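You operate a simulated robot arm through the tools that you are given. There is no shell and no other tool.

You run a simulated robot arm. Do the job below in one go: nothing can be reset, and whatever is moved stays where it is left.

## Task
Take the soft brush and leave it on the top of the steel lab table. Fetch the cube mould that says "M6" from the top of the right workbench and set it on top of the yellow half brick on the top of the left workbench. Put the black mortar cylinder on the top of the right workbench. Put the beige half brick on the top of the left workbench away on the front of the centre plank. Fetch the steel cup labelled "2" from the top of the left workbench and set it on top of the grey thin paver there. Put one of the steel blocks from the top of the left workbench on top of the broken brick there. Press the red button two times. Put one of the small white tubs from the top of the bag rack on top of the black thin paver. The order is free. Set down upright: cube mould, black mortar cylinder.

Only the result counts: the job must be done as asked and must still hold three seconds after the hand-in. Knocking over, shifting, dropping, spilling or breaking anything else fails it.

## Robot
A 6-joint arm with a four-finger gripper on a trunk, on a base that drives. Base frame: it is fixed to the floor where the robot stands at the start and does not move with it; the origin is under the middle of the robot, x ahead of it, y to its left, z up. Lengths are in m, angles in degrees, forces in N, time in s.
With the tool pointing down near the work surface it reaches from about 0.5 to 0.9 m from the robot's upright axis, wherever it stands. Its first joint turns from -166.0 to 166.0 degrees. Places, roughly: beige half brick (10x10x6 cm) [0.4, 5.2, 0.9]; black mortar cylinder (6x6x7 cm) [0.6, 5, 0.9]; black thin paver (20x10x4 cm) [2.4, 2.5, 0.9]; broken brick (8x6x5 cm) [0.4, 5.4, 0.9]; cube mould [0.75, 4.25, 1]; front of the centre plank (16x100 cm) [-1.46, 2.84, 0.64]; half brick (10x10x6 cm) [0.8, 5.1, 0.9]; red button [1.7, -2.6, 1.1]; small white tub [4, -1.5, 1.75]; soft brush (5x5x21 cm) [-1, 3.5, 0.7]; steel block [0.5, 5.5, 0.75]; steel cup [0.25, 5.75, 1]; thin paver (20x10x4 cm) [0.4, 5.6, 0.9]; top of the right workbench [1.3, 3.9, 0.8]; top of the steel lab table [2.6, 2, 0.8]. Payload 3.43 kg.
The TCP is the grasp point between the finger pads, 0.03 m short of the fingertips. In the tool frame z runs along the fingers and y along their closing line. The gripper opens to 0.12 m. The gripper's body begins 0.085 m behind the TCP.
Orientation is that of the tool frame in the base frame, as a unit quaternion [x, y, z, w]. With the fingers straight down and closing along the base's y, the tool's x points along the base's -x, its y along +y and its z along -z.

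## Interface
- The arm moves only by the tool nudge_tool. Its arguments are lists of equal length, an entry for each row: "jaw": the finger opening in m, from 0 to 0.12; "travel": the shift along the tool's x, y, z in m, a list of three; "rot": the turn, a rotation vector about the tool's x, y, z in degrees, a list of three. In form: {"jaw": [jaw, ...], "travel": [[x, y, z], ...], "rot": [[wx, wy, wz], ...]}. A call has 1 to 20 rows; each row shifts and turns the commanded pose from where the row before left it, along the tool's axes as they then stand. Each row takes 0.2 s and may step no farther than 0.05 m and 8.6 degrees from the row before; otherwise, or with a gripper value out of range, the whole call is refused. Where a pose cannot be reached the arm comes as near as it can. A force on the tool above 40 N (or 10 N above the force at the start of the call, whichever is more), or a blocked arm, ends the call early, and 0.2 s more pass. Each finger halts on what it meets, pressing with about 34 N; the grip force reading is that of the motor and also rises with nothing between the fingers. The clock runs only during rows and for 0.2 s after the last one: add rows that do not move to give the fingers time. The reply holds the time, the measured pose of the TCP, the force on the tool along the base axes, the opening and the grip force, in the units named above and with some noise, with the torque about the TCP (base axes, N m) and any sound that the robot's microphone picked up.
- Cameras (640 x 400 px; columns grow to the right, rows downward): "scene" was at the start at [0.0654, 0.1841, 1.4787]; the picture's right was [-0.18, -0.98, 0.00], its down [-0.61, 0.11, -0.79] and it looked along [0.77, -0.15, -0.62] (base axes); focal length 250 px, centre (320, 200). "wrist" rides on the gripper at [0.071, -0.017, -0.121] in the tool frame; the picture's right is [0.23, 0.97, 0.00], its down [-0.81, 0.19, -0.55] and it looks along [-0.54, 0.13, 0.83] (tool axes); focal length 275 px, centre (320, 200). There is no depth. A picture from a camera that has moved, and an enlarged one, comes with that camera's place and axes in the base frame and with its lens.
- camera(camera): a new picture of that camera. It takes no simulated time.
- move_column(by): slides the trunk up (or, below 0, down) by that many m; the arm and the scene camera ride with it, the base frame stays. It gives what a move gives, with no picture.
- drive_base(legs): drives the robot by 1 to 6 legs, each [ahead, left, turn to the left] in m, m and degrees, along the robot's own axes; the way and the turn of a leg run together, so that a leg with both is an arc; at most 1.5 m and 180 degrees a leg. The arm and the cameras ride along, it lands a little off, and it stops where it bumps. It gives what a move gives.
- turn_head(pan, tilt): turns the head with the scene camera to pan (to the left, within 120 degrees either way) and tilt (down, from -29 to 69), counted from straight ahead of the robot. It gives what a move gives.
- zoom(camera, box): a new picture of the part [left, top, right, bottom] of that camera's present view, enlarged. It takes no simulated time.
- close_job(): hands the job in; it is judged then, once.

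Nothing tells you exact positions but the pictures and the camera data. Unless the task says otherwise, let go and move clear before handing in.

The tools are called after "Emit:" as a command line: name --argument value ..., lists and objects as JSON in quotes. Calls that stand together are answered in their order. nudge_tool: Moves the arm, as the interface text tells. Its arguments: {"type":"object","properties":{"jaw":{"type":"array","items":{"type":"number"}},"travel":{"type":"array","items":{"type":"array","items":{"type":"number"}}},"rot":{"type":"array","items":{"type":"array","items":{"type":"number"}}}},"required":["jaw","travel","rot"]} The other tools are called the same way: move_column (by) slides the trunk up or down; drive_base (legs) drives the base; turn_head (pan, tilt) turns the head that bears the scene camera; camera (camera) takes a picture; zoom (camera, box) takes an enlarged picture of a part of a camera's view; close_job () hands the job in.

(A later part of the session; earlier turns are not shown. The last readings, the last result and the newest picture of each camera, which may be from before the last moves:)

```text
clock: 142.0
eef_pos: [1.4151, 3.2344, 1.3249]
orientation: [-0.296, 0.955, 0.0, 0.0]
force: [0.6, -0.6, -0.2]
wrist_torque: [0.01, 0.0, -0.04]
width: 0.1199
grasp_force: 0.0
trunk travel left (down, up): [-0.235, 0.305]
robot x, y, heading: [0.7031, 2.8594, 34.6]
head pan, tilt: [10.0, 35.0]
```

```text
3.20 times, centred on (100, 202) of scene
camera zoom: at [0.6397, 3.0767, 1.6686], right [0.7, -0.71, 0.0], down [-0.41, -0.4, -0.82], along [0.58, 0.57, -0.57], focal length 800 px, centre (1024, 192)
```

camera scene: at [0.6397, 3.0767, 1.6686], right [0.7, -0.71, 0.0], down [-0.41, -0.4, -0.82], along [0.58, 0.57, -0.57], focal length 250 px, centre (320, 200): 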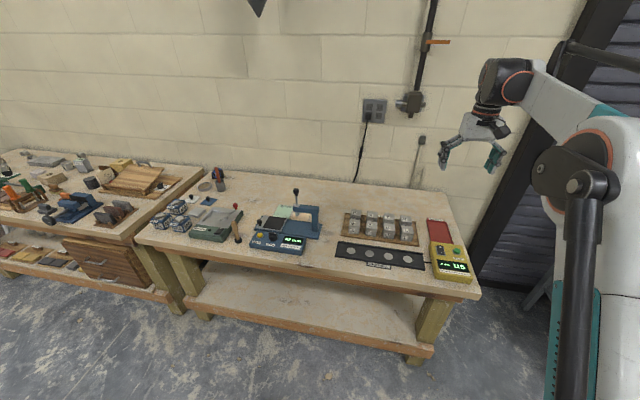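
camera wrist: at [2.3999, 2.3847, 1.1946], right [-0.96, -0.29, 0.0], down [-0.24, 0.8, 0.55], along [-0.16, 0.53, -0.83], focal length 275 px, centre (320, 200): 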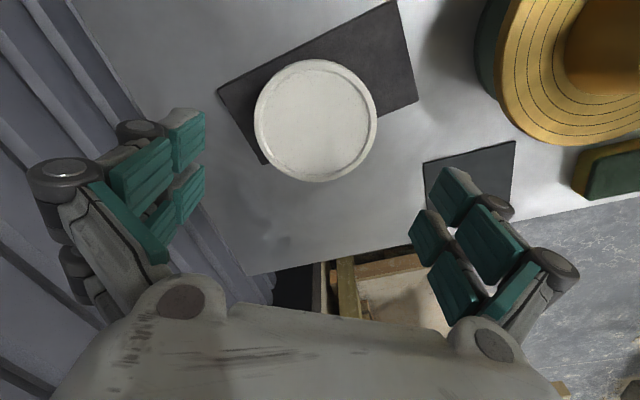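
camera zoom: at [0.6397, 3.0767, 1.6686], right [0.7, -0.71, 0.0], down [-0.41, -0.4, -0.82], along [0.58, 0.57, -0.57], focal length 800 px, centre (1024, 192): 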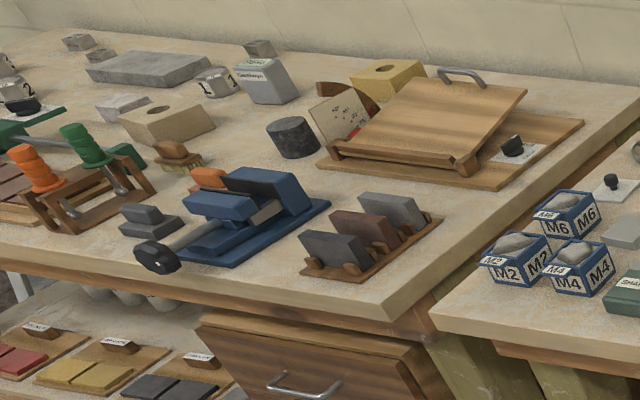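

I can see cube moulds M2, M4 and M6 at the left end of the right workbench, and the bricks, cylinder and cups on the left workbench. I'll drive left to stand in front of M6.

Emit:
drive_base --legs '[[0, 0.62, -1.5], [0.0, 0.62, 0]]'

Emit:
turn_head --pan 10 --tilt 45

Emit:
camera --camera "scene"

Emit:
zoom --camera "scene" --box '[260, 100, 460, 225]'

Emit:
zoom --camera "scene" --box '[40, 60, 300, 222]'

```text
clock: 148.5
eef_pos: [0.772, 4.2338, 1.3252]
orientation: [-0.276, 0.961, 0.0, 0.0]
force: [0.0, 0.9, 0.5]
wrist_torque: [-0.02, -0.03, -0.02]
width: 0.1201
grasp_force: 0.2
trunk travel left (down, up): [-0.235, 0.305]
robot x, y, heading: [0.0475, 3.8872, 32.0]
head pan, tilt: [10.0, 35.0]
```

```text
clock: 149.2
eef_pos: [0.7717, 4.2344, 1.3238]
orientation: [-0.276, 0.961, 0.0, 0.001]
force: [0.1, 0.6, -0.7]
wrist_torque: [0.03, 0.03, -0.01]
width: 0.1199
grasp_force: 0.2
trunk travel left (down, up): [-0.235, 0.305]
robot x, y, heading: [0.0433, 3.8891, 32.1]
head pan, tilt: [10.0, 45.0]
```

```text
taken
camera scene: at [-0.0151, 4.1049, 1.6539], right [0.67, -0.74, 0.0], down [-0.52, -0.47, -0.71], along [0.53, 0.47, -0.71], focal length 250 px, centre (320, 200)
```

scene: 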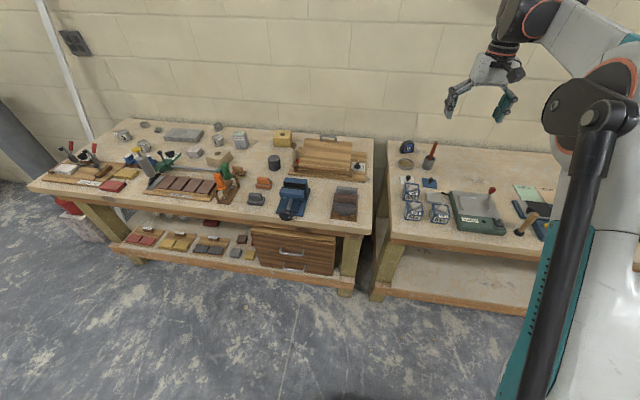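

```text
3.20 times, centred on (360, 162) of scene
camera zoom: at [-0.0151, 4.1049, 1.6539], right [0.67, -0.74, 0.0], down [-0.52, -0.47, -0.71], along [0.53, 0.47, -0.71], focal length 800 px, centre (192, 320)
```

zoom: 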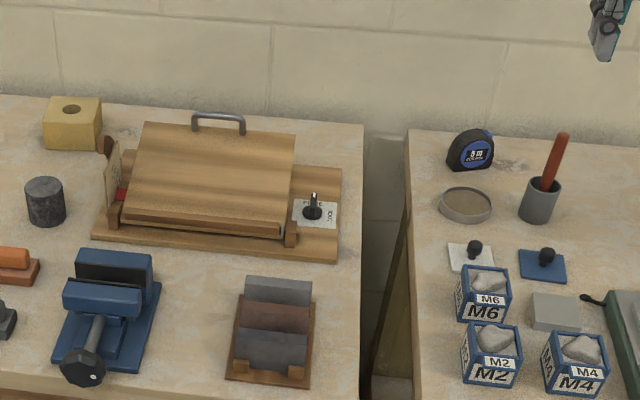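

```text
2.46 times, centred on (170, 141) of scene
camera zoom: at [-0.0151, 4.1049, 1.6539], right [0.67, -0.74, 0.0], down [-0.52, -0.47, -0.71], along [0.53, 0.47, -0.71], focal length 615 px, centre (689, 345)
```

zoom: 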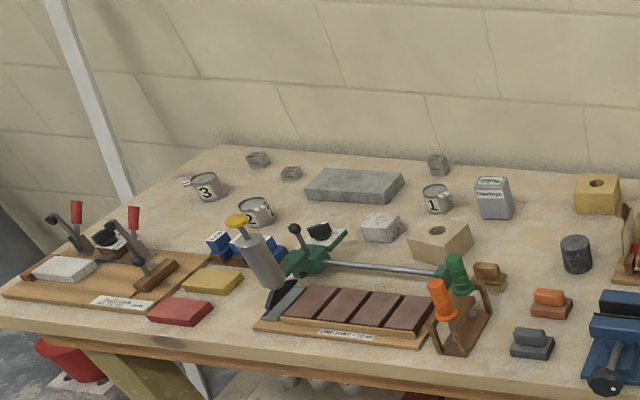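

The M6 mould's top is near (0.87, 4.354, 0.90). I'll drive a little closer and look at it from the wrist camera.

Emit:
drive_base --legs '[[0.17, 0.05, 0]]'

Emit:
camera --camera "wrist"

Emit:
zoom --camera "scene" --box '[380, 120, 520, 208]'

```text
clock: 150.7
eef_pos: [0.8883, 4.3633, 1.3227]
orientation: [-0.274, 0.962, 0.0, -0.001]
force: [0.4, -0.3, -0.5]
wrist_torque: [-0.04, 0.03, 0.02]
width: 0.1199
grasp_force: 0.0
trunk travel left (down, up): [-0.235, 0.305]
robot x, y, heading: [0.1645, 4.0228, 32.1]
head pan, tilt: [10.0, 45.0]
```

```text
taken
camera wrist: at [0.8372, 4.3113, 1.4435], right [-0.71, 0.7, 0.0], down [0.59, 0.59, 0.55], along [0.39, 0.39, -0.83], focal length 275 px, centre (320, 200)
```

wrist: 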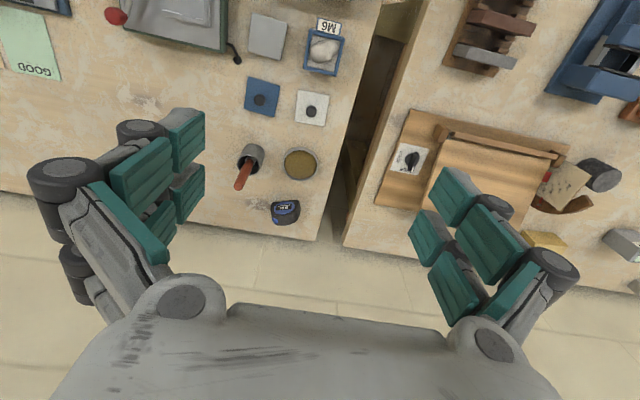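

```text
4.55 times, centred on (450, 164) of scene
camera zoom: at [0.102, 4.2365, 1.6537], right [0.67, -0.74, 0.0], down [-0.53, -0.47, -0.71], along [0.53, 0.47, -0.71], focal length 1136 px, centre (-271, 364)
```

zoom: 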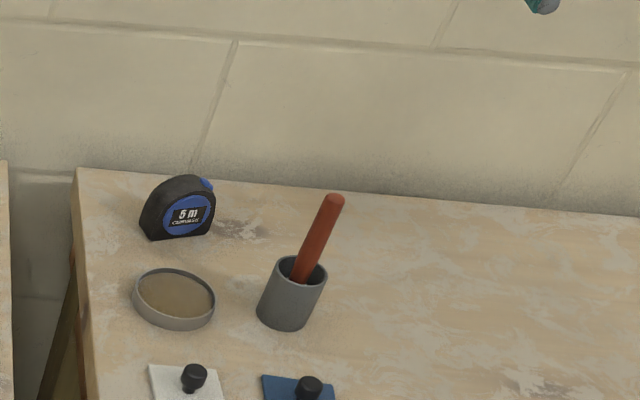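

Emit:
nudge_tool --jaw '[0.12, 0.12, 0.12, 0.12, 0.12]' --travel '[[0.011, 0.001, 0.04], [0.011, 0.001, 0.04], [0, 0, 0.04], [0, 0, 0.04], [0, 0, 0.04]]' --rot '[[0, 0, 0], [0, 0, 0], [0, 0, 0], [0, 0, 0], [0, 0, 0]]'

Emit:
camera --camera "wrist"

Emit:
turn_head --pan -15 --tilt 50

Emit:
camera --camera "scene"

```text
clock: 151.9
eef_pos: [0.8674, 4.3547, 1.1261]
orientation: [-0.275, 0.961, -0.001, 0.0]
force: [-0.1, 1.0, -0.2]
wrist_torque: [0.01, 0.03, 0.01]
width: 0.1196
grasp_force: 0.1
trunk travel left (down, up): [-0.235, 0.305]
robot x, y, heading: [0.1629, 4.0151, 32.0]
head pan, tilt: [10.0, 45.0]
```

```text
taken
camera wrist: at [0.8169, 4.3021, 1.2458], right [-0.71, 0.7, 0.0], down [0.59, 0.59, 0.55], along [0.39, 0.39, -0.83], focal length 275 px, centre (320, 200)
```

wrist: 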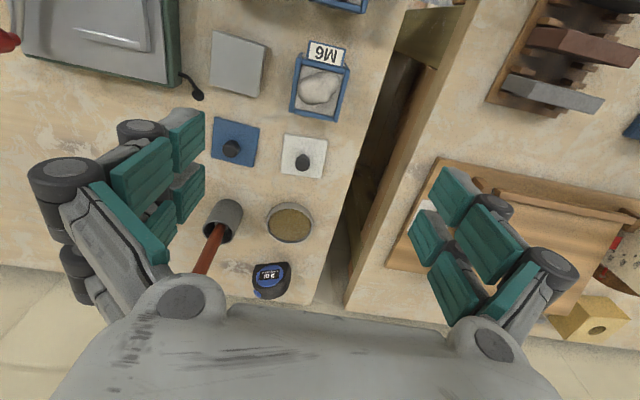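

```text
clock: 152.8
eef_pos: [0.867, 4.3522, 1.126]
orientation: [-0.275, 0.962, 0.001, 0.0]
force: [0.2, 0.2, 0.9]
wrist_torque: [-0.01, 0.01, 0.03]
width: 0.1202
grasp_force: 0.1
trunk travel left (down, up): [-0.235, 0.305]
robot x, y, heading: [0.1633, 4.0263, 31.8]
head pan, tilt: [-15.0, 50.0]
```

```text
taken
camera scene: at [0.1141, 4.2036, 1.647], right [0.29, -0.96, 0.0], down [-0.73, -0.22, -0.64], along [0.61, 0.19, -0.77], focal length 250 px, centre (320, 200)
```

scene: 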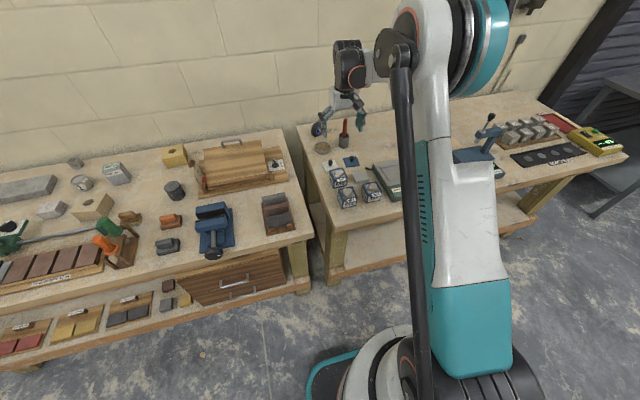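

Emit:
zoom --camera "wrist" --box '[250, 20, 400, 130]'

Emit:
zoom --camera "scene" --box '[300, 130, 420, 215]'

```text
3.64 times, centred on (325, 75) of wrist
camera zoom: at [0.8167, 4.3019, 1.2466], right [-0.71, 0.7, 0.0], down [0.59, 0.59, 0.55], along [0.39, 0.39, -0.83], focal length 1001 px, centre (302, 654)
```

zoom: 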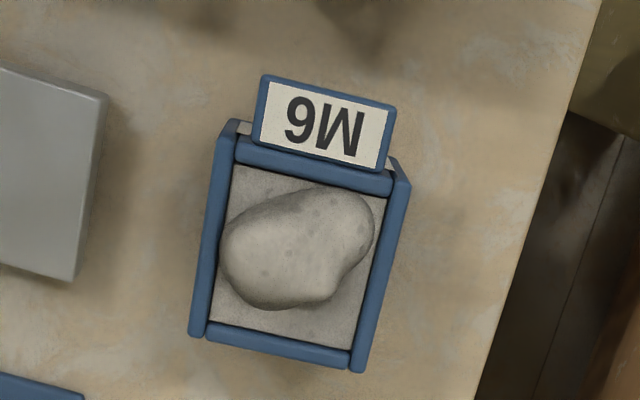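

```text
4.71 times, centred on (360, 172) of scene
camera zoom: at [0.1141, 4.2036, 1.647], right [0.29, -0.96, 0.0], down [-0.73, -0.22, -0.64], along [0.61, 0.19, -0.77], focal length 1176 px, centre (132, 329)
```

zoom: 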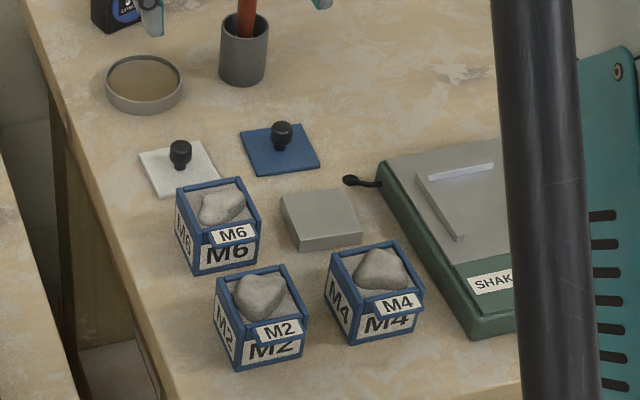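

The mould is square with the tool axes and about 6 cm wide. I'll narrow the jaws to 0.09 m to stay clear of the grey plate and descend around it.

Emit:
nudge_tool --jaw '[0.09, 0.09, 0.09, 0.09]' --travel '[[-0.002, -0.001, 0.045], [0, 0, 0.045], [0, 0, 0.045], [0, 0, 0.045]]' --rot '[[0, 0, 0], [0, 0, 0], [0, 0, 0], [0, 0, 0]]'

Emit:
camera --camera "wrist"

Emit:
zoom --camera "scene" --box '[300, 100, 420, 215]'

```text
clock: 153.8
eef_pos: [0.867, 4.3532, 0.9415]
orientation: [-0.275, 0.962, 0.0, 0.0]
force: [-0.4, 0.2, 0.3]
wrist_torque: [-0.02, 0.02, 0.05]
width: 0.0896
grasp_force: 0.1
trunk travel left (down, up): [-0.235, 0.305]
robot x, y, heading: [0.1643, 4.0233, 31.8]
head pan, tilt: [-15.0, 50.0]
```

```text
taken
camera wrist: at [0.8165, 4.3009, 1.0624], right [-0.71, 0.7, 0.0], down [0.59, 0.59, 0.55], along [0.39, 0.39, -0.83], focal length 275 px, centre (320, 200)
```

wrist: 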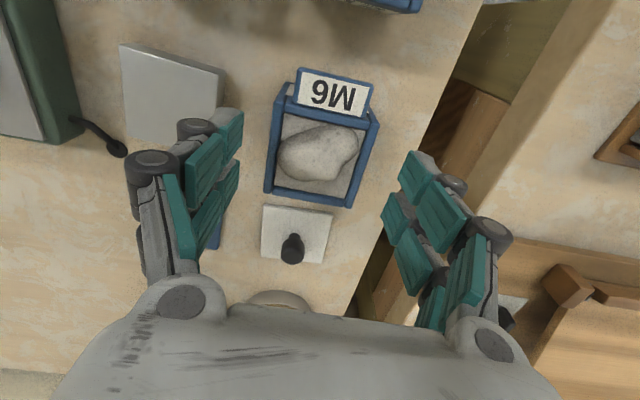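

```text
3.48 times, centred on (360, 158) of scene
camera zoom: at [0.1149, 4.204, 1.6469], right [0.29, -0.96, 0.0], down [-0.73, -0.22, -0.64], along [0.61, 0.19, -0.77], focal length 870 px, centre (181, 348)
```

zoom: 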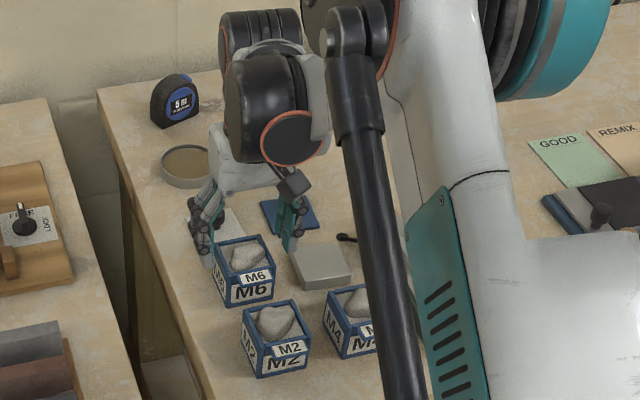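

Emit:
nudge_tool --jaw '[0.09, 0.09]' --travel '[[0.001, 0, 0.03], [0, 0, 0.026]]' --rot '[[0, 0, 0], [0, 0, 0]]'

Emit:
camera --camera "wrist"

Emit:
zoom --camera "scene" --box '[330, 150, 410, 215]'

```text
clock: 154.4
eef_pos: [0.8676, 4.3522, 0.8873]
orientation: [-0.275, 0.961, 0.0, 0.0]
force: [-0.4, -0.5, -0.4]
wrist_torque: [-0.03, -0.01, -0.04]
width: 0.0899
grasp_force: 0.0
trunk travel left (down, up): [-0.235, 0.305]
robot x, y, heading: [0.1611, 4.0231, 32.0]
head pan, tilt: [-15.0, 50.0]
```

```text
taken
camera wrist: at [0.8168, 4.3015, 1.0082], right [-0.71, 0.7, 0.0], down [0.59, 0.59, 0.55], along [0.39, 0.39, -0.83], focal length 275 px, centre (320, 200)
```

wrist: 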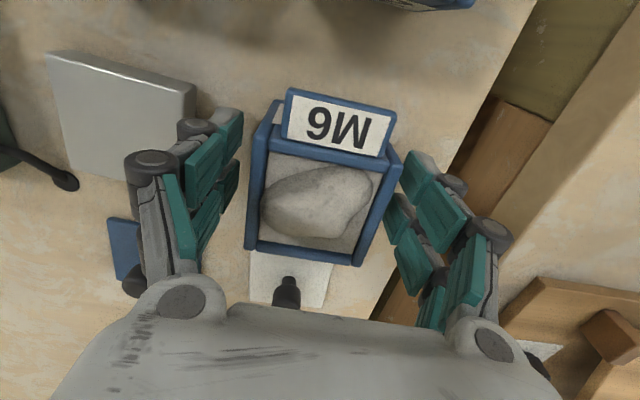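

```text
6.15 times, centred on (370, 182) of scene
camera zoom: at [0.1148, 4.204, 1.6469], right [0.29, -0.96, 0.0], down [-0.73, -0.22, -0.64], along [0.61, 0.19, -0.77], focal length 1538 px, centre (12, 308)
```

zoom: 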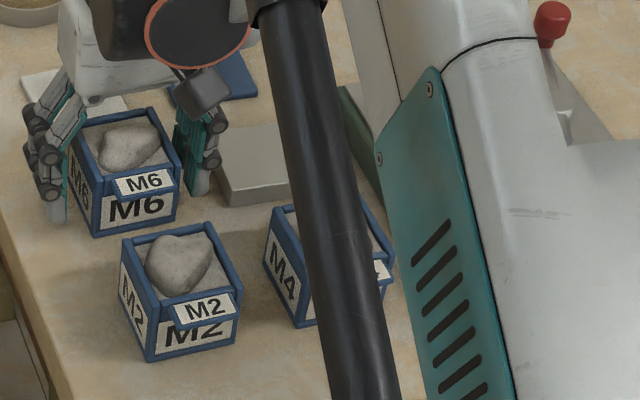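

Emit:
nudge_tool --jaw '[0.075, 0.06, 0.05, 0.04, 0.04]' --travel '[[0, 0, 0], [0, 0, 0], [0, 0, 0], [0, 0, 0], [0, 0, 0]]' --rot '[[0, 0, 0], [0, 0, 0], [0, 0, 0], [0, 0, 0], [0, 0, 0]]'

Emit:
nudge_tool --jaw '[0.04, 0.04, 0.04, 0.04]' --travel '[[0, 0, -0.01], [0, 0, -0.02], [0, 0, -0.02], [0, 0, 0]]' --rot '[[0, 0, 0], [0, 0, 0], [0, 0, 0], [0, 0, 0]]'

Emit:
camera --camera "wrist"

Emit:
zoom --camera "scene" --box '[330, 130, 410, 215]'

```text
clock: 155.6
eef_pos: [0.8679, 4.3528, 0.8885]
orientation: [-0.276, 0.961, 0.0, 0.0]
force: [-0.4, -0.1, 0.3]
wrist_torque: [0.0, -0.07, -0.03]
width: 0.0618
grasp_force: 34.4
trunk travel left (down, up): [-0.235, 0.305]
robot x, y, heading: [0.165, 4.0224, 32.0]
head pan, tilt: [-15.0, 50.0]
```

```text
clock: 156.6
eef_pos: [0.8688, 4.3547, 0.9381]
orientation: [-0.275, 0.961, 0.0, -0.001]
force: [0.3, -0.3, -2.9]
wrist_torque: [0.03, -0.02, 0.01]
width: 0.0618
grasp_force: 33.6
trunk travel left (down, up): [-0.235, 0.305]
robot x, y, heading: [0.1604, 4.02, 32.3]
head pan, tilt: [-15.0, 50.0]
```

```text
taken
camera wrist: at [0.8177, 4.3028, 1.0591], right [-0.71, 0.7, 0.0], down [0.59, 0.59, 0.55], along [0.39, 0.39, -0.83], focal length 275 px, centre (320, 200)
```

wrist: 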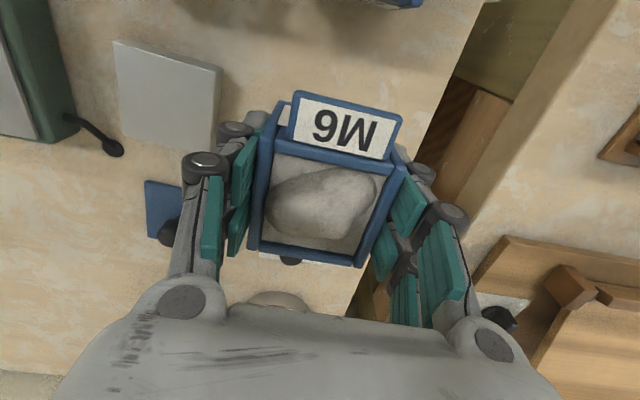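

```text
4.71 times, centred on (370, 172) of scene
camera zoom: at [0.1145, 4.2037, 1.6469], right [0.29, -0.96, 0.0], down [-0.73, -0.22, -0.64], along [0.61, 0.19, -0.77], focal length 1176 px, centre (85, 329)
```

zoom: 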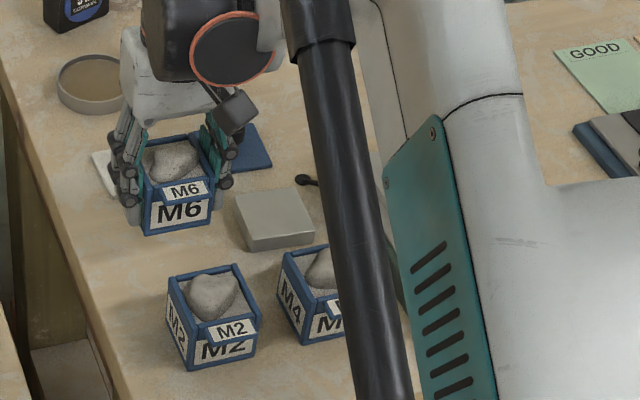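

M6 is held (0.062 m wide, about 0.3 kg). I'll lift it clear and move left to the yellow half brick near (0.79, 5.12).

Emit:
nudge_tool --jaw '[0.04, 0.04, 0.04, 0.04, 0.04, 0.04, 0.04, 0.04]' --travel '[[0, 0, -0.04], [0, 0, -0.045], [0, 0, -0.045], [0, 0, -0.045], [0, 0, -0.045], [0, 0, -0.045], [0, 0, -0.045], [0, 0, 0]]' --rot '[[0, 0, 0], [0, 0, 0], [0, 0, 0], [0, 0, 0], [0, 0, 0], [0, 0, 0], [0, 0, 0], [0, 0, 0]]'

Emit:
drive_base --legs '[[0, 0.66, 0.5]]'

Emit:
turn_head --pan 0 --tilt 42

Emit:
camera --camera "scene"

Emit:
zoom --camera "scene" --box '[200, 90, 440, 240]'

Emit:
camera --camera "wrist"

```text
clock: 158.4
eef_pos: [0.8725, 4.3473, 1.2472]
orientation: [-0.274, 0.962, 0.001, 0.001]
force: [-0.5, -0.4, -2.7]
wrist_torque: [0.04, -0.04, -0.02]
width: 0.0617
grasp_force: 33.6
trunk travel left (down, up): [-0.235, 0.305]
robot x, y, heading: [0.1619, 4.0167, 31.8]
head pan, tilt: [-15.0, 50.0]
```

```text
clock: 162.0
eef_pos: [0.5171, 4.9079, 1.2459]
orientation: [-0.285, 0.959, 0.0, 0.001]
force: [-0.4, 0.7, -4.5]
wrist_torque: [0.01, 0.03, 0.02]
width: 0.0613
grasp_force: 34.3
trunk travel left (down, up): [-0.235, 0.305]
robot x, y, heading: [-0.1851, 4.5678, 33.2]
head pan, tilt: [-15.0, 50.0]
```

```text
clock: 162.8
eef_pos: [0.5189, 4.9076, 1.247]
orientation: [-0.285, 0.958, 0.0, 0.0]
force: [0.4, -0.4, -4.9]
wrist_torque: [0.0, -0.01, 0.03]
width: 0.0616
grasp_force: 33.7
trunk travel left (down, up): [-0.235, 0.305]
robot x, y, heading: [-0.1855, 4.5673, 33.1]
head pan, tilt: [0.0, 42.0]
```

```text
taken
camera scene: at [-0.2393, 4.7694, 1.6581], right [0.55, -0.84, 0.0], down [-0.56, -0.37, -0.74], along [0.62, 0.4, -0.67], focal length 250 px, centre (320, 200)
```

scene: 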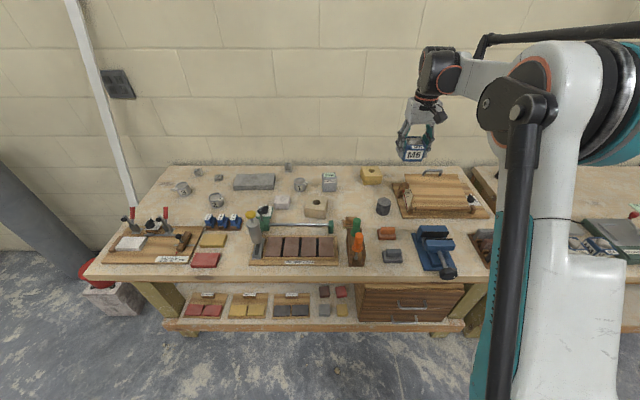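

```text
2.67 times, centred on (320, 165) of scene
camera zoom: at [-0.2393, 4.7694, 1.6581], right [0.55, -0.84, 0.0], down [-0.56, -0.37, -0.74], along [0.62, 0.4, -0.67], focal length 667 px, centre (320, 293)
```

zoom: 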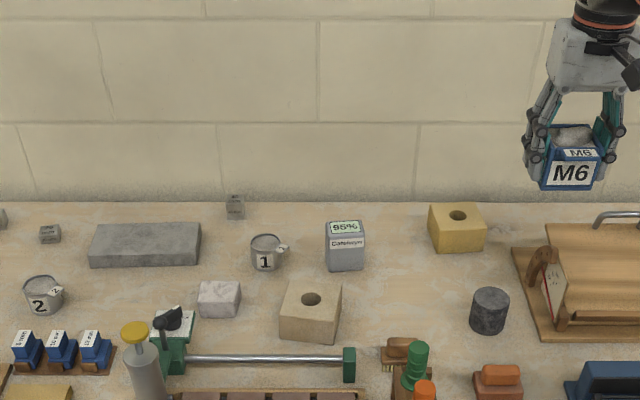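

```text
taken
camera wrist: at [0.4677, 4.8547, 1.3668], right [-0.72, 0.69, 0.0], down [0.57, 0.6, 0.55], along [0.38, 0.4, -0.83], focal length 275 px, centre (320, 200)
```

wrist: 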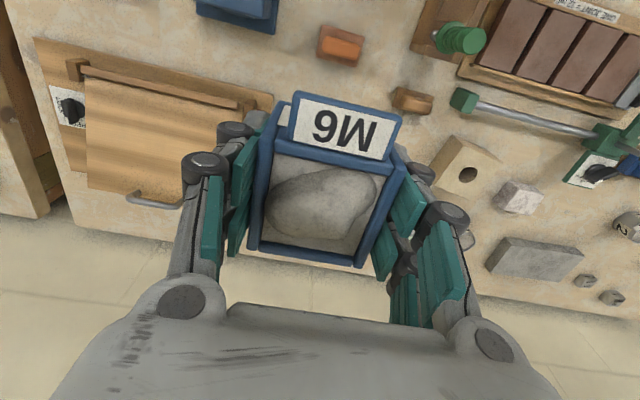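

Triangulation puts the yellow half brick's top at about (0.797, 5.127, 0.90), so the bench is at z≈0.84. I'll drive ahead to bring it into reach.

Emit:
drive_base --legs '[[0.25, 0.02, 0]]'

Emit:
turn_head --pan 0 --tilt 55

Emit:
camera --camera "scene"

Emit:
camera --camera "wrist"

```text
clock: 164.6
eef_pos: [0.7188, 5.0542, 1.2458]
orientation: [-0.282, 0.96, 0.0, 0.0]
force: [0.9, 0.3, -4.0]
wrist_torque: [-0.02, 0.04, 0.0]
width: 0.0615
grasp_force: 33.6
trunk travel left (down, up): [-0.235, 0.305]
robot x, y, heading: [0.0139, 4.7164, 32.6]
head pan, tilt: [0.0, 42.0]
```

```text
clock: 165.3
eef_pos: [0.7186, 5.0543, 1.2472]
orientation: [-0.282, 0.96, 0.0, 0.001]
force: [-0.4, -0.6, -3.6]
wrist_torque: [0.0, 0.01, 0.01]
width: 0.0619
grasp_force: 34.2
trunk travel left (down, up): [-0.235, 0.305]
robot x, y, heading: [0.0153, 4.7165, 32.7]
head pan, tilt: [0.0, 55.0]
```

```text
taken
camera scene: at [-0.0498, 4.915, 1.6405], right [0.54, -0.84, 0.0], down [-0.69, -0.44, -0.57], along [0.48, 0.31, -0.82], focal length 250 px, centre (320, 200)
```

scene: 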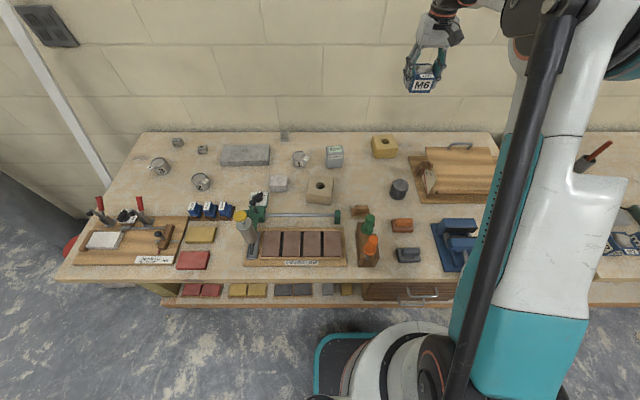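

```text
taken
camera wrist: at [0.6674, 5.0019, 1.3667], right [-0.72, 0.69, 0.0], down [0.58, 0.6, 0.55], along [0.38, 0.4, -0.83], focal length 275 px, centre (320, 200)
```

wrist: 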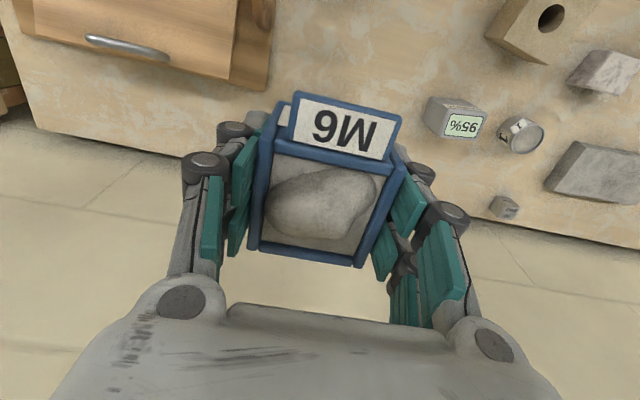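

Emit:
zoom --camera "scene" --box '[330, 110, 450, 210]'

Emit:
zoom --camera "scene" --box '[140, 120, 350, 220]'

```text
4.00 times, centred on (390, 160) of scene
camera zoom: at [-0.0498, 4.915, 1.6405], right [0.54, -0.84, 0.0], down [-0.69, -0.44, -0.57], along [0.48, 0.31, -0.82], focal length 1000 px, centre (40, 360)
```

zoom: 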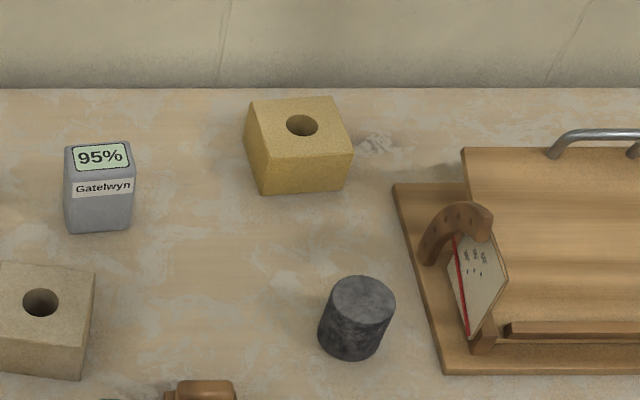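

```text
3.05 times, centred on (245, 170) of scene
camera zoom: at [-0.0498, 4.915, 1.6405], right [0.54, -0.84, 0.0], down [-0.69, -0.44, -0.57], along [0.48, 0.31, -0.82], focal length 762 px, centre (549, 291)
```

zoom: 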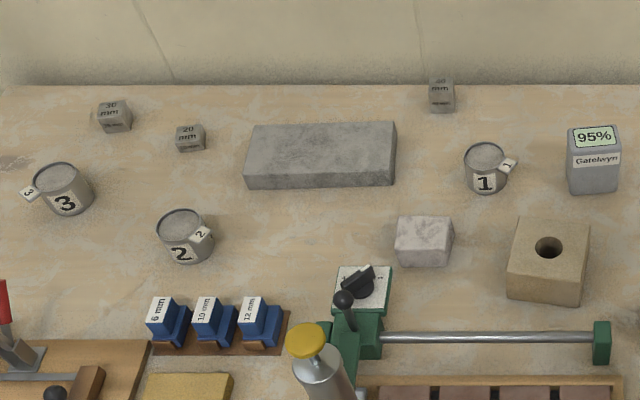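

Emit:
move_column --by -0.12

Emit:
nudge_tool --jaw '[0.04, 0.04, 0.04]' --travel '[[-0.035, 0.0057, 0], [-0.035, 0.0057, 0], [-0.0343, 0.0057, 0]]' --rot '[[0, 0, 0], [0, 0, 0], [0, 0, 0]]'

Emit:
camera --camera "scene"

Emit:
camera --camera "wrist"

```text
clock: 166.8
eef_pos: [0.7182, 5.0551, 1.1252]
orientation: [-0.282, 0.96, 0.001, -0.001]
force: [0.5, -0.1, -3.6]
wrist_torque: [0.01, -0.01, 0.02]
width: 0.0615
grasp_force: 34.1
trunk travel left (down, up): [-0.115, 0.425]
robot x, y, heading: [0.0137, 4.717, 32.7]
head pan, tilt: [0.0, 55.0]
```

```text
clock: 167.6
eef_pos: [0.7975, 5.1269, 1.1242]
orientation: [-0.281, 0.96, 0.0, 0.0]
force: [-1.1, -0.6, -2.9]
wrist_torque: [-0.01, -0.03, 0.04]
width: 0.0617
grasp_force: 34.0
trunk travel left (down, up): [-0.115, 0.425]
robot x, y, heading: [0.0145, 4.7158, 32.4]
head pan, tilt: [0.0, 55.0]
```

```text
taken
camera scene: at [-0.0496, 4.9152, 1.5203], right [0.54, -0.84, 0.0], down [-0.69, -0.44, -0.57], along [0.48, 0.31, -0.82], focal length 250 px, centre (320, 200)
```

scene: 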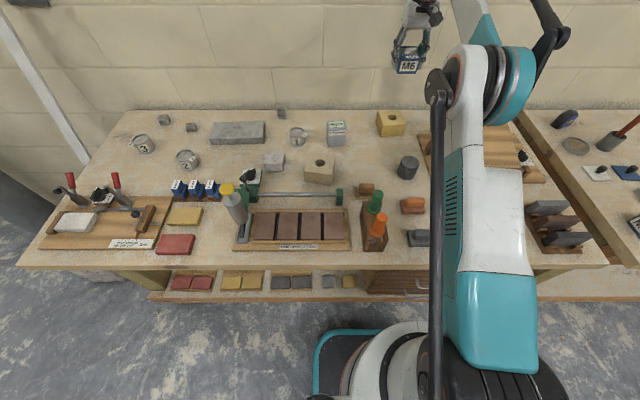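

```text
taken
camera wrist: at [0.7471, 5.0744, 1.2462], right [-0.72, 0.69, 0.0], down [0.58, 0.6, 0.55], along [0.38, 0.4, -0.83], focal length 275 px, centre (320, 200)
```

wrist: 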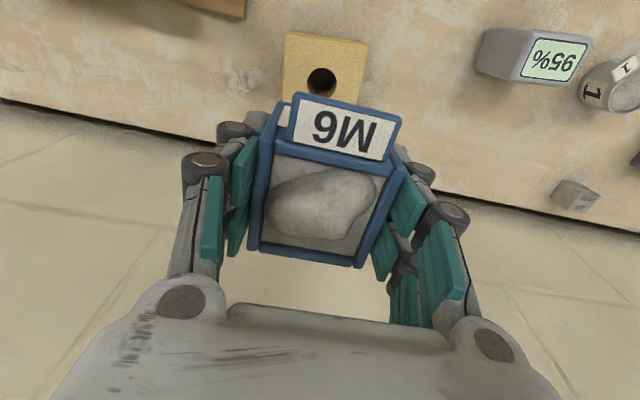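

Emit:
nudge_tool --jaw '[0.04, 0.04, 0.04, 0.04]' --travel '[[0.005, 0, 0.035], [0, 0, 0.035], [0, 0, 0.035], [0, 0, 0.03]]' --rot '[[0, 0, 0], [0, 0, 0], [0, 0, 0], [0, 0, 0]]'

Emit:
zoom --camera "scene" --box '[320, 50, 480, 170]'

Emit:
camera --camera "wrist"

```text
clock: 168.6
eef_pos: [0.7938, 5.1212, 0.9909]
orientation: [-0.282, 0.959, 0.0, 0.0]
force: [0.8, 0.0, -3.7]
wrist_torque: [-0.03, -0.02, -0.02]
width: 0.0616
grasp_force: 34.0
trunk travel left (down, up): [-0.115, 0.425]
robot x, y, heading: [0.0144, 4.7205, 32.8]
head pan, tilt: [0.0, 55.0]
```

```text
3.33 times, centred on (400, 110) of scene
camera zoom: at [-0.0499, 4.9149, 1.5204], right [0.54, -0.84, 0.0], down [-0.69, -0.44, -0.57], along [0.48, 0.31, -0.82], focal length 833 px, centre (53, 500)
```

zoom: 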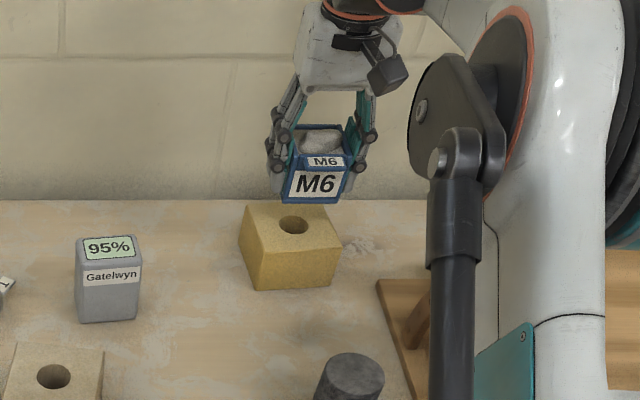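

```text
taken
camera wrist: at [0.7435, 5.0688, 1.1115], right [-0.72, 0.69, 0.0], down [0.58, 0.6, 0.55], along [0.38, 0.4, -0.83], focal length 275 px, centre (320, 200)
```

wrist: 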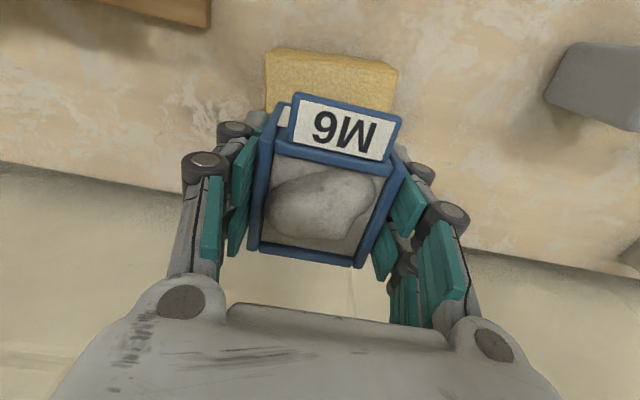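

Emit:
zoom --camera "wrist" --box '[240, 20, 440, 145]'

Emit:
zoom --camera "scene" --box '[370, 70, 430, 145]'

```text
3.20 times, centred on (340, 82) of wrist
camera zoom: at [0.7435, 5.0688, 1.1115], right [-0.72, 0.69, 0.0], down [0.58, 0.6, 0.55], along [0.38, 0.4, -0.83], focal length 881 px, centre (256, 576)
```

zoom: 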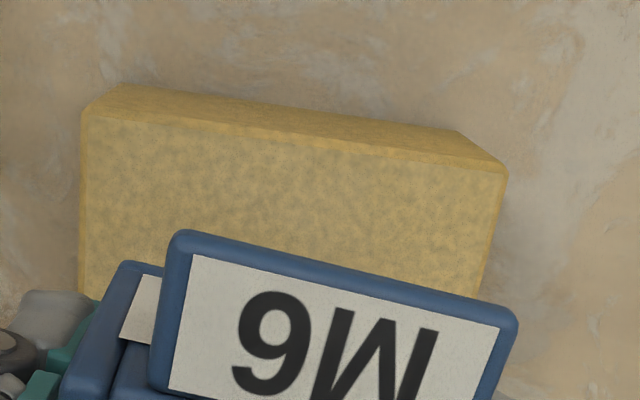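

```text
5.33 times, centred on (400, 108) of scene
camera zoom: at [-0.0499, 4.9149, 1.5204], right [0.54, -0.84, 0.0], down [-0.69, -0.44, -0.57], along [0.48, 0.31, -0.82], focal length 1333 px, centre (-107, 693)
```

zoom: 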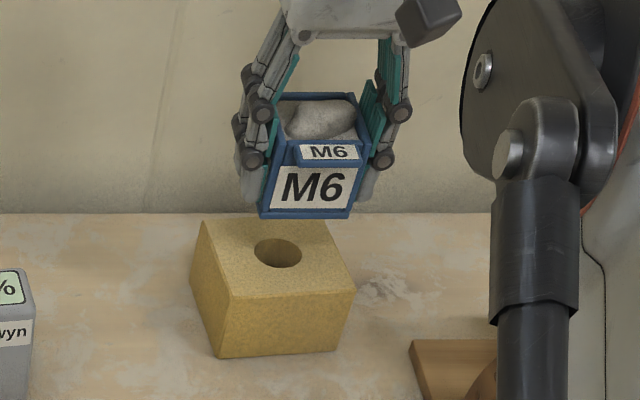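

Emit:
nudge_tool --jaw '[0.04, 0.04]' --travel '[[-0.003, 0, 0.015], [0, 0, 0.013]]' --rot '[[0, 0, 0], [0, 0, 0]]'

Emit:
nudge_tool --jaw '[0.04, 0.04]' --travel '[[0, 0, 0.004], [0, 0, 0.003]]' --rot '[[0, 0, 0], [0, 0, 0]]'

Emit:
zoom --camera "scene" --box '[370, 70, 430, 145]'

```text
clock: 169.2
eef_pos: [0.7953, 5.1245, 0.9638]
orientation: [-0.281, 0.96, 0.0, 0.0]
force: [-0.8, 0.6, -4.2]
wrist_torque: [0.01, 0.07, -0.02]
width: 0.0615
grasp_force: 34.0
trunk travel left (down, up): [-0.115, 0.425]
robot x, y, heading: [0.013, 4.7157, 32.7]
head pan, tilt: [0.0, 55.0]
```

```text
clock: 169.8
eef_pos: [0.7938, 5.124, 0.9578]
orientation: [-0.282, 0.96, 0.0, 0.0]
force: [0.3, -0.1, -3.8]
wrist_torque: [-0.03, 0.0, 0.05]
width: 0.0619
grasp_force: 34.0
trunk travel left (down, up): [-0.115, 0.425]
robot x, y, heading: [0.0171, 4.7186, 32.5]
head pan, tilt: [0.0, 55.0]
```

```text
5.33 times, centred on (400, 108) of scene
camera zoom: at [-0.0498, 4.915, 1.5204], right [0.54, -0.84, 0.0], down [-0.69, -0.44, -0.57], along [0.48, 0.31, -0.82], focal length 1333 px, centre (-107, 693)
```

zoom: 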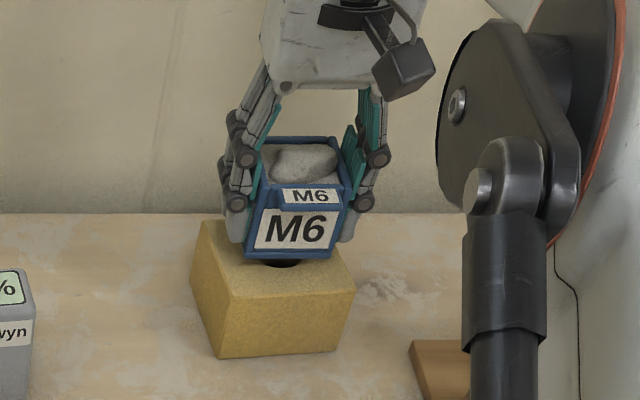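

Emit:
nudge_tool --jaw '[0.04, 0.04]' --travel '[[0, 0, 0.005], [0, 0, 0.004]]' --rot '[[0, 0, 0], [0, 0, 0]]'

Emit:
nudge_tool --jaw '[0.04, 0.04]' --travel '[[0, 0, 0.003], [0, 0, 0.002]]' --rot '[[0, 0, 0], [0, 0, 0]]'

Emit:
nudge_tool --jaw '[0.04, 0.04]' --travel '[[0, 0, 0.002], [0, 0, 0.002]]' --rot '[[0, 0, 0], [0, 0, 0]]'

```text
clock: 170.4
eef_pos: [0.7954, 5.1251, 0.9467]
orientation: [-0.282, 0.959, 0.001, 0.0]
force: [0.2, 0.1, -4.0]
wrist_torque: [0.02, -0.02, -0.03]
width: 0.0616
grasp_force: 34.2
trunk travel left (down, up): [-0.115, 0.425]
robot x, y, heading: [0.0166, 4.7169, 32.6]
head pan, tilt: [0.0, 55.0]
```

```text
clock: 171.0
eef_pos: [0.7932, 5.1242, 0.945]
orientation: [-0.282, 0.959, 0.0, 0.002]
force: [6.5, 4.9, 21.8]
wrist_torque: [0.21, -0.19, -0.08]
width: 0.0618
grasp_force: 33.9
trunk travel left (down, up): [-0.115, 0.425]
robot x, y, heading: [0.0156, 4.7177, 32.6]
head pan, tilt: [0.0, 55.0]
```

```text
clock: 171.6
eef_pos: [0.7937, 5.1235, 0.9398]
orientation: [-0.282, 0.959, 0.001, 0.001]
force: [2.3, 1.5, 22.7]
wrist_torque: [0.02, -0.02, 0.04]
width: 0.0616
grasp_force: 33.8
trunk travel left (down, up): [-0.115, 0.425]
robot x, y, heading: [0.0144, 4.7168, 32.8]
head pan, tilt: [0.0, 55.0]
```

Emit:
zoom --camera "scene" --box '[370, 70, 430, 145]'

Emit:
camera --camera "wrist"

```text
5.33 times, centred on (400, 108) of scene
camera zoom: at [-0.0522, 4.9138, 1.5206], right [0.54, -0.84, 0.0], down [-0.69, -0.44, -0.57], along [0.48, 0.31, -0.82], focal length 1333 px, centre (-107, 693)
```

zoom: 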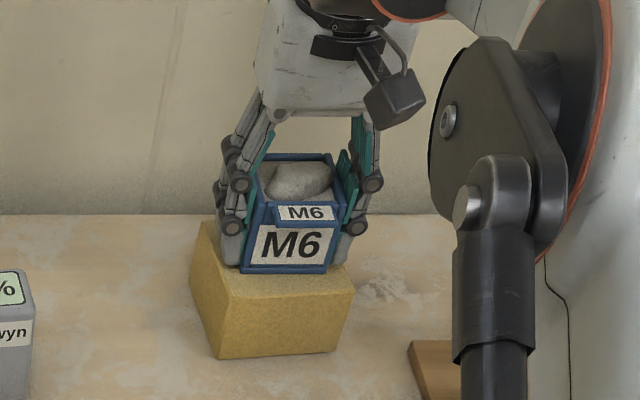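

```text
taken
camera wrist: at [0.7421, 5.0709, 1.0607], right [-0.72, 0.69, 0.0], down [0.58, 0.6, 0.55], along [0.39, 0.4, -0.83], focal length 275 px, centre (320, 200)
```

wrist: 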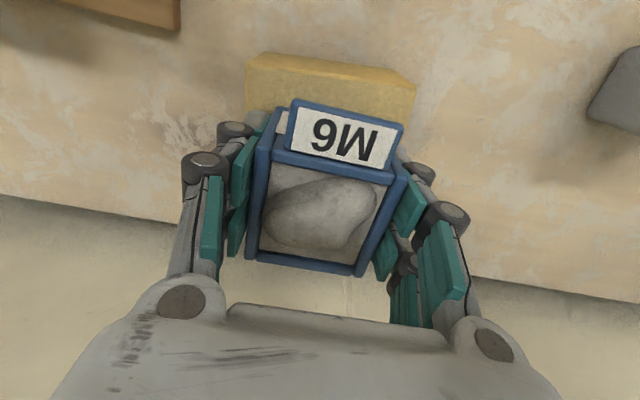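

M6 rests on the yellow brick. I'll relieve the pressure slightly, open and lift away.

Emit:
nudge_tool --jaw '[0.04, 0.065, 0.075, 0.085, 0.09]' --travel '[[0, 0, -0.002], [0, 0, 0], [0, 0, 0], [0, 0, 0], [0, 0, 0]]' --rot '[[0, 0, 0], [0, 0, 0], [0, 0, 0], [0, 0, 0], [0, 0, 0]]'

Emit:
nudge_tool --jaw '[0.09, 0.09, 0.09, 0.09, 0.09]' --travel '[[0, 0, -0.02], [0, 0, -0.04], [0, 0, -0.045], [0, 0, -0.045], [0, 0, -0.045]]' --rot '[[0, 0, 0], [0, 0, 0], [0, 0, 0], [0, 0, 0], [0, 0, 0]]'

Emit:
zoom --camera "scene" --box '[340, 40, 460, 145]'

Emit:
camera --camera "wrist"

```text
clock: 172.8
eef_pos: [0.794, 5.1243, 0.9391]
orientation: [-0.282, 0.959, 0.0, 0.0]
force: [-0.4, 0.7, -0.3]
wrist_torque: [-0.01, 0.03, 0.02]
width: 0.09
grasp_force: 0.0
trunk travel left (down, up): [-0.115, 0.425]
robot x, y, heading: [0.0157, 4.7185, 32.6]
head pan, tilt: [0.0, 55.0]
```

```text
clock: 174.0
eef_pos: [0.7935, 5.126, 1.1359]
orientation: [-0.281, 0.96, 0.0, -0.001]
force: [-0.4, 0.1, -0.1]
wrist_torque: [0.0, 0.0, -0.01]
width: 0.0903
grasp_force: 0.1
trunk travel left (down, up): [-0.115, 0.425]
robot x, y, heading: [0.0136, 4.7189, 32.5]
head pan, tilt: [0.0, 55.0]
```

```text
3.81 times, centred on (400, 92) of scene
camera zoom: at [-0.0502, 4.9148, 1.5204], right [0.54, -0.84, 0.0], down [-0.69, -0.44, -0.57], along [0.48, 0.31, -0.82], focal length 952 px, centre (15, 610)
```

zoom: 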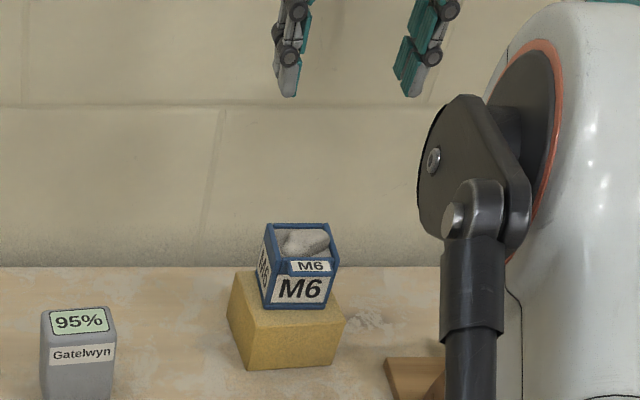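

```text
taken
camera wrist: at [0.7422, 5.074, 1.2576], right [-0.72, 0.69, 0.0], down [0.58, 0.6, 0.55], along [0.38, 0.4, -0.83], focal length 275 px, centre (320, 200)
```

wrist: 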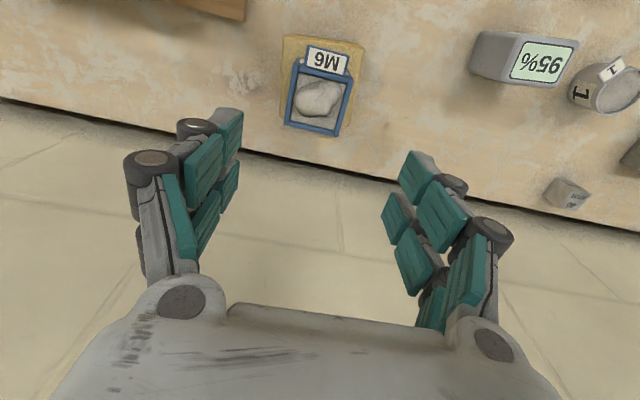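

M6 sits upright on the yellow brick. Next I move left to the steel cup "2" and grey paver area.

Emit:
drive_base --legs '[[-0.1, 0, 0.5], [0, 0.66, 0]]'

Emit:
nudge_tool --jaw '[0.12, 0.12, 0.12, 0.12]' --travel '[[0.04, 0, 0], [0.04, 0, 0], [0.04, 0, 0], [0.04, 0, 0]]' --rot '[[0, 0, 0], [0, 0, 0], [0, 0, 0], [0, 0, 0]]'

Emit:
camera --camera "scene"

Emit:
camera --camera "wrist"

```text
clock: 178.5
eef_pos: [0.3422, 5.6434, 1.1352]
orientation: [-0.28, 0.96, -0.001, 0.0]
force: [-0.1, -0.1, -0.1]
wrist_torque: [-0.02, -0.03, 0.02]
width: 0.09
grasp_force: 0.0
trunk travel left (down, up): [-0.115, 0.425]
robot x, y, heading: [-0.4383, 5.2364, 32.5]
head pan, tilt: [0.0, 55.0]
```

```text
clock: 179.5
eef_pos: [0.205, 5.5533, 1.1367]
orientation: [-0.279, 0.96, 0.0, 0.0]
force: [-0.4, -0.3, -1.0]
wrist_torque: [-0.05, -0.04, 0.0]
width: 0.1199
grasp_force: 0.0
trunk travel left (down, up): [-0.115, 0.425]
robot x, y, heading: [-0.4411, 5.2354, 32.5]
head pan, tilt: [0.0, 55.0]
```

```text
taken
camera scene: at [-0.5029, 5.4333, 1.5205], right [0.54, -0.84, 0.0], down [-0.69, -0.44, -0.57], along [0.48, 0.31, -0.82], focal length 250 px, centre (320, 200)
```

scene: 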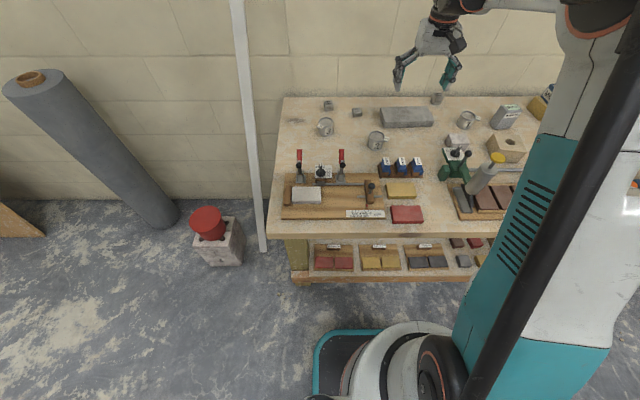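

```text
taken
camera wrist: at [0.1545, 5.5008, 1.2563], right [-0.72, 0.7, 0.0], down [0.58, 0.6, 0.55], along [0.39, 0.4, -0.83], focal length 275 px, centre (320, 200)
```

wrist: 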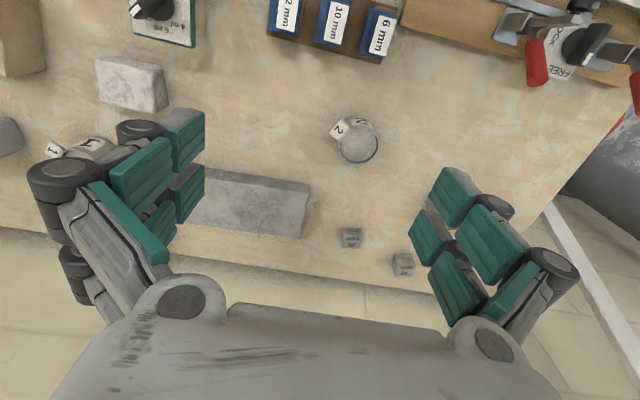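

Emit:
zoom --camera "wrist" --box '[190, 90, 430, 290]'

Emit:
zoom --camera "scene" --box '[290, 85, 480, 190]'

```text
2.00 times, centred on (310, 190) of wrist
camera zoom: at [0.1545, 5.5008, 1.2563], right [-0.72, 0.7, 0.0], down [0.58, 0.6, 0.55], along [0.39, 0.4, -0.83], focal length 551 px, centre (340, 220)
```

zoom: 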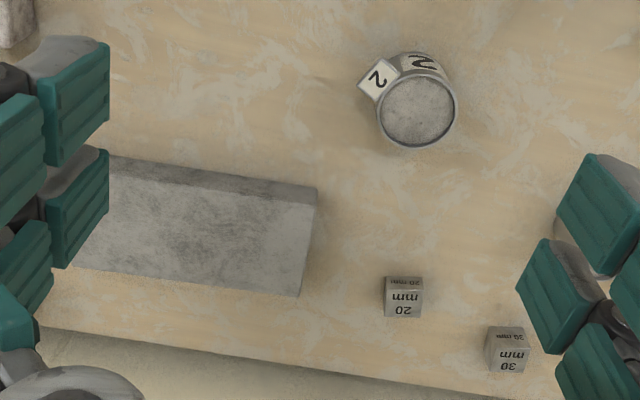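

```text
3.37 times, centred on (385, 138) of scene
camera zoom: at [-0.5029, 5.4333, 1.5205], right [0.54, -0.84, 0.0], down [-0.69, -0.44, -0.57], along [0.48, 0.31, -0.82], focal length 842 px, centre (101, 410)
```

zoom: 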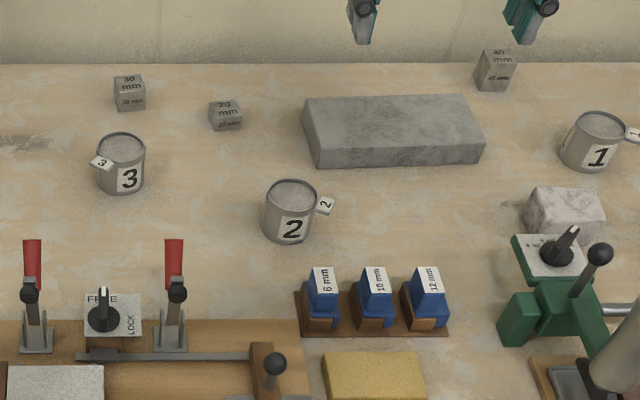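

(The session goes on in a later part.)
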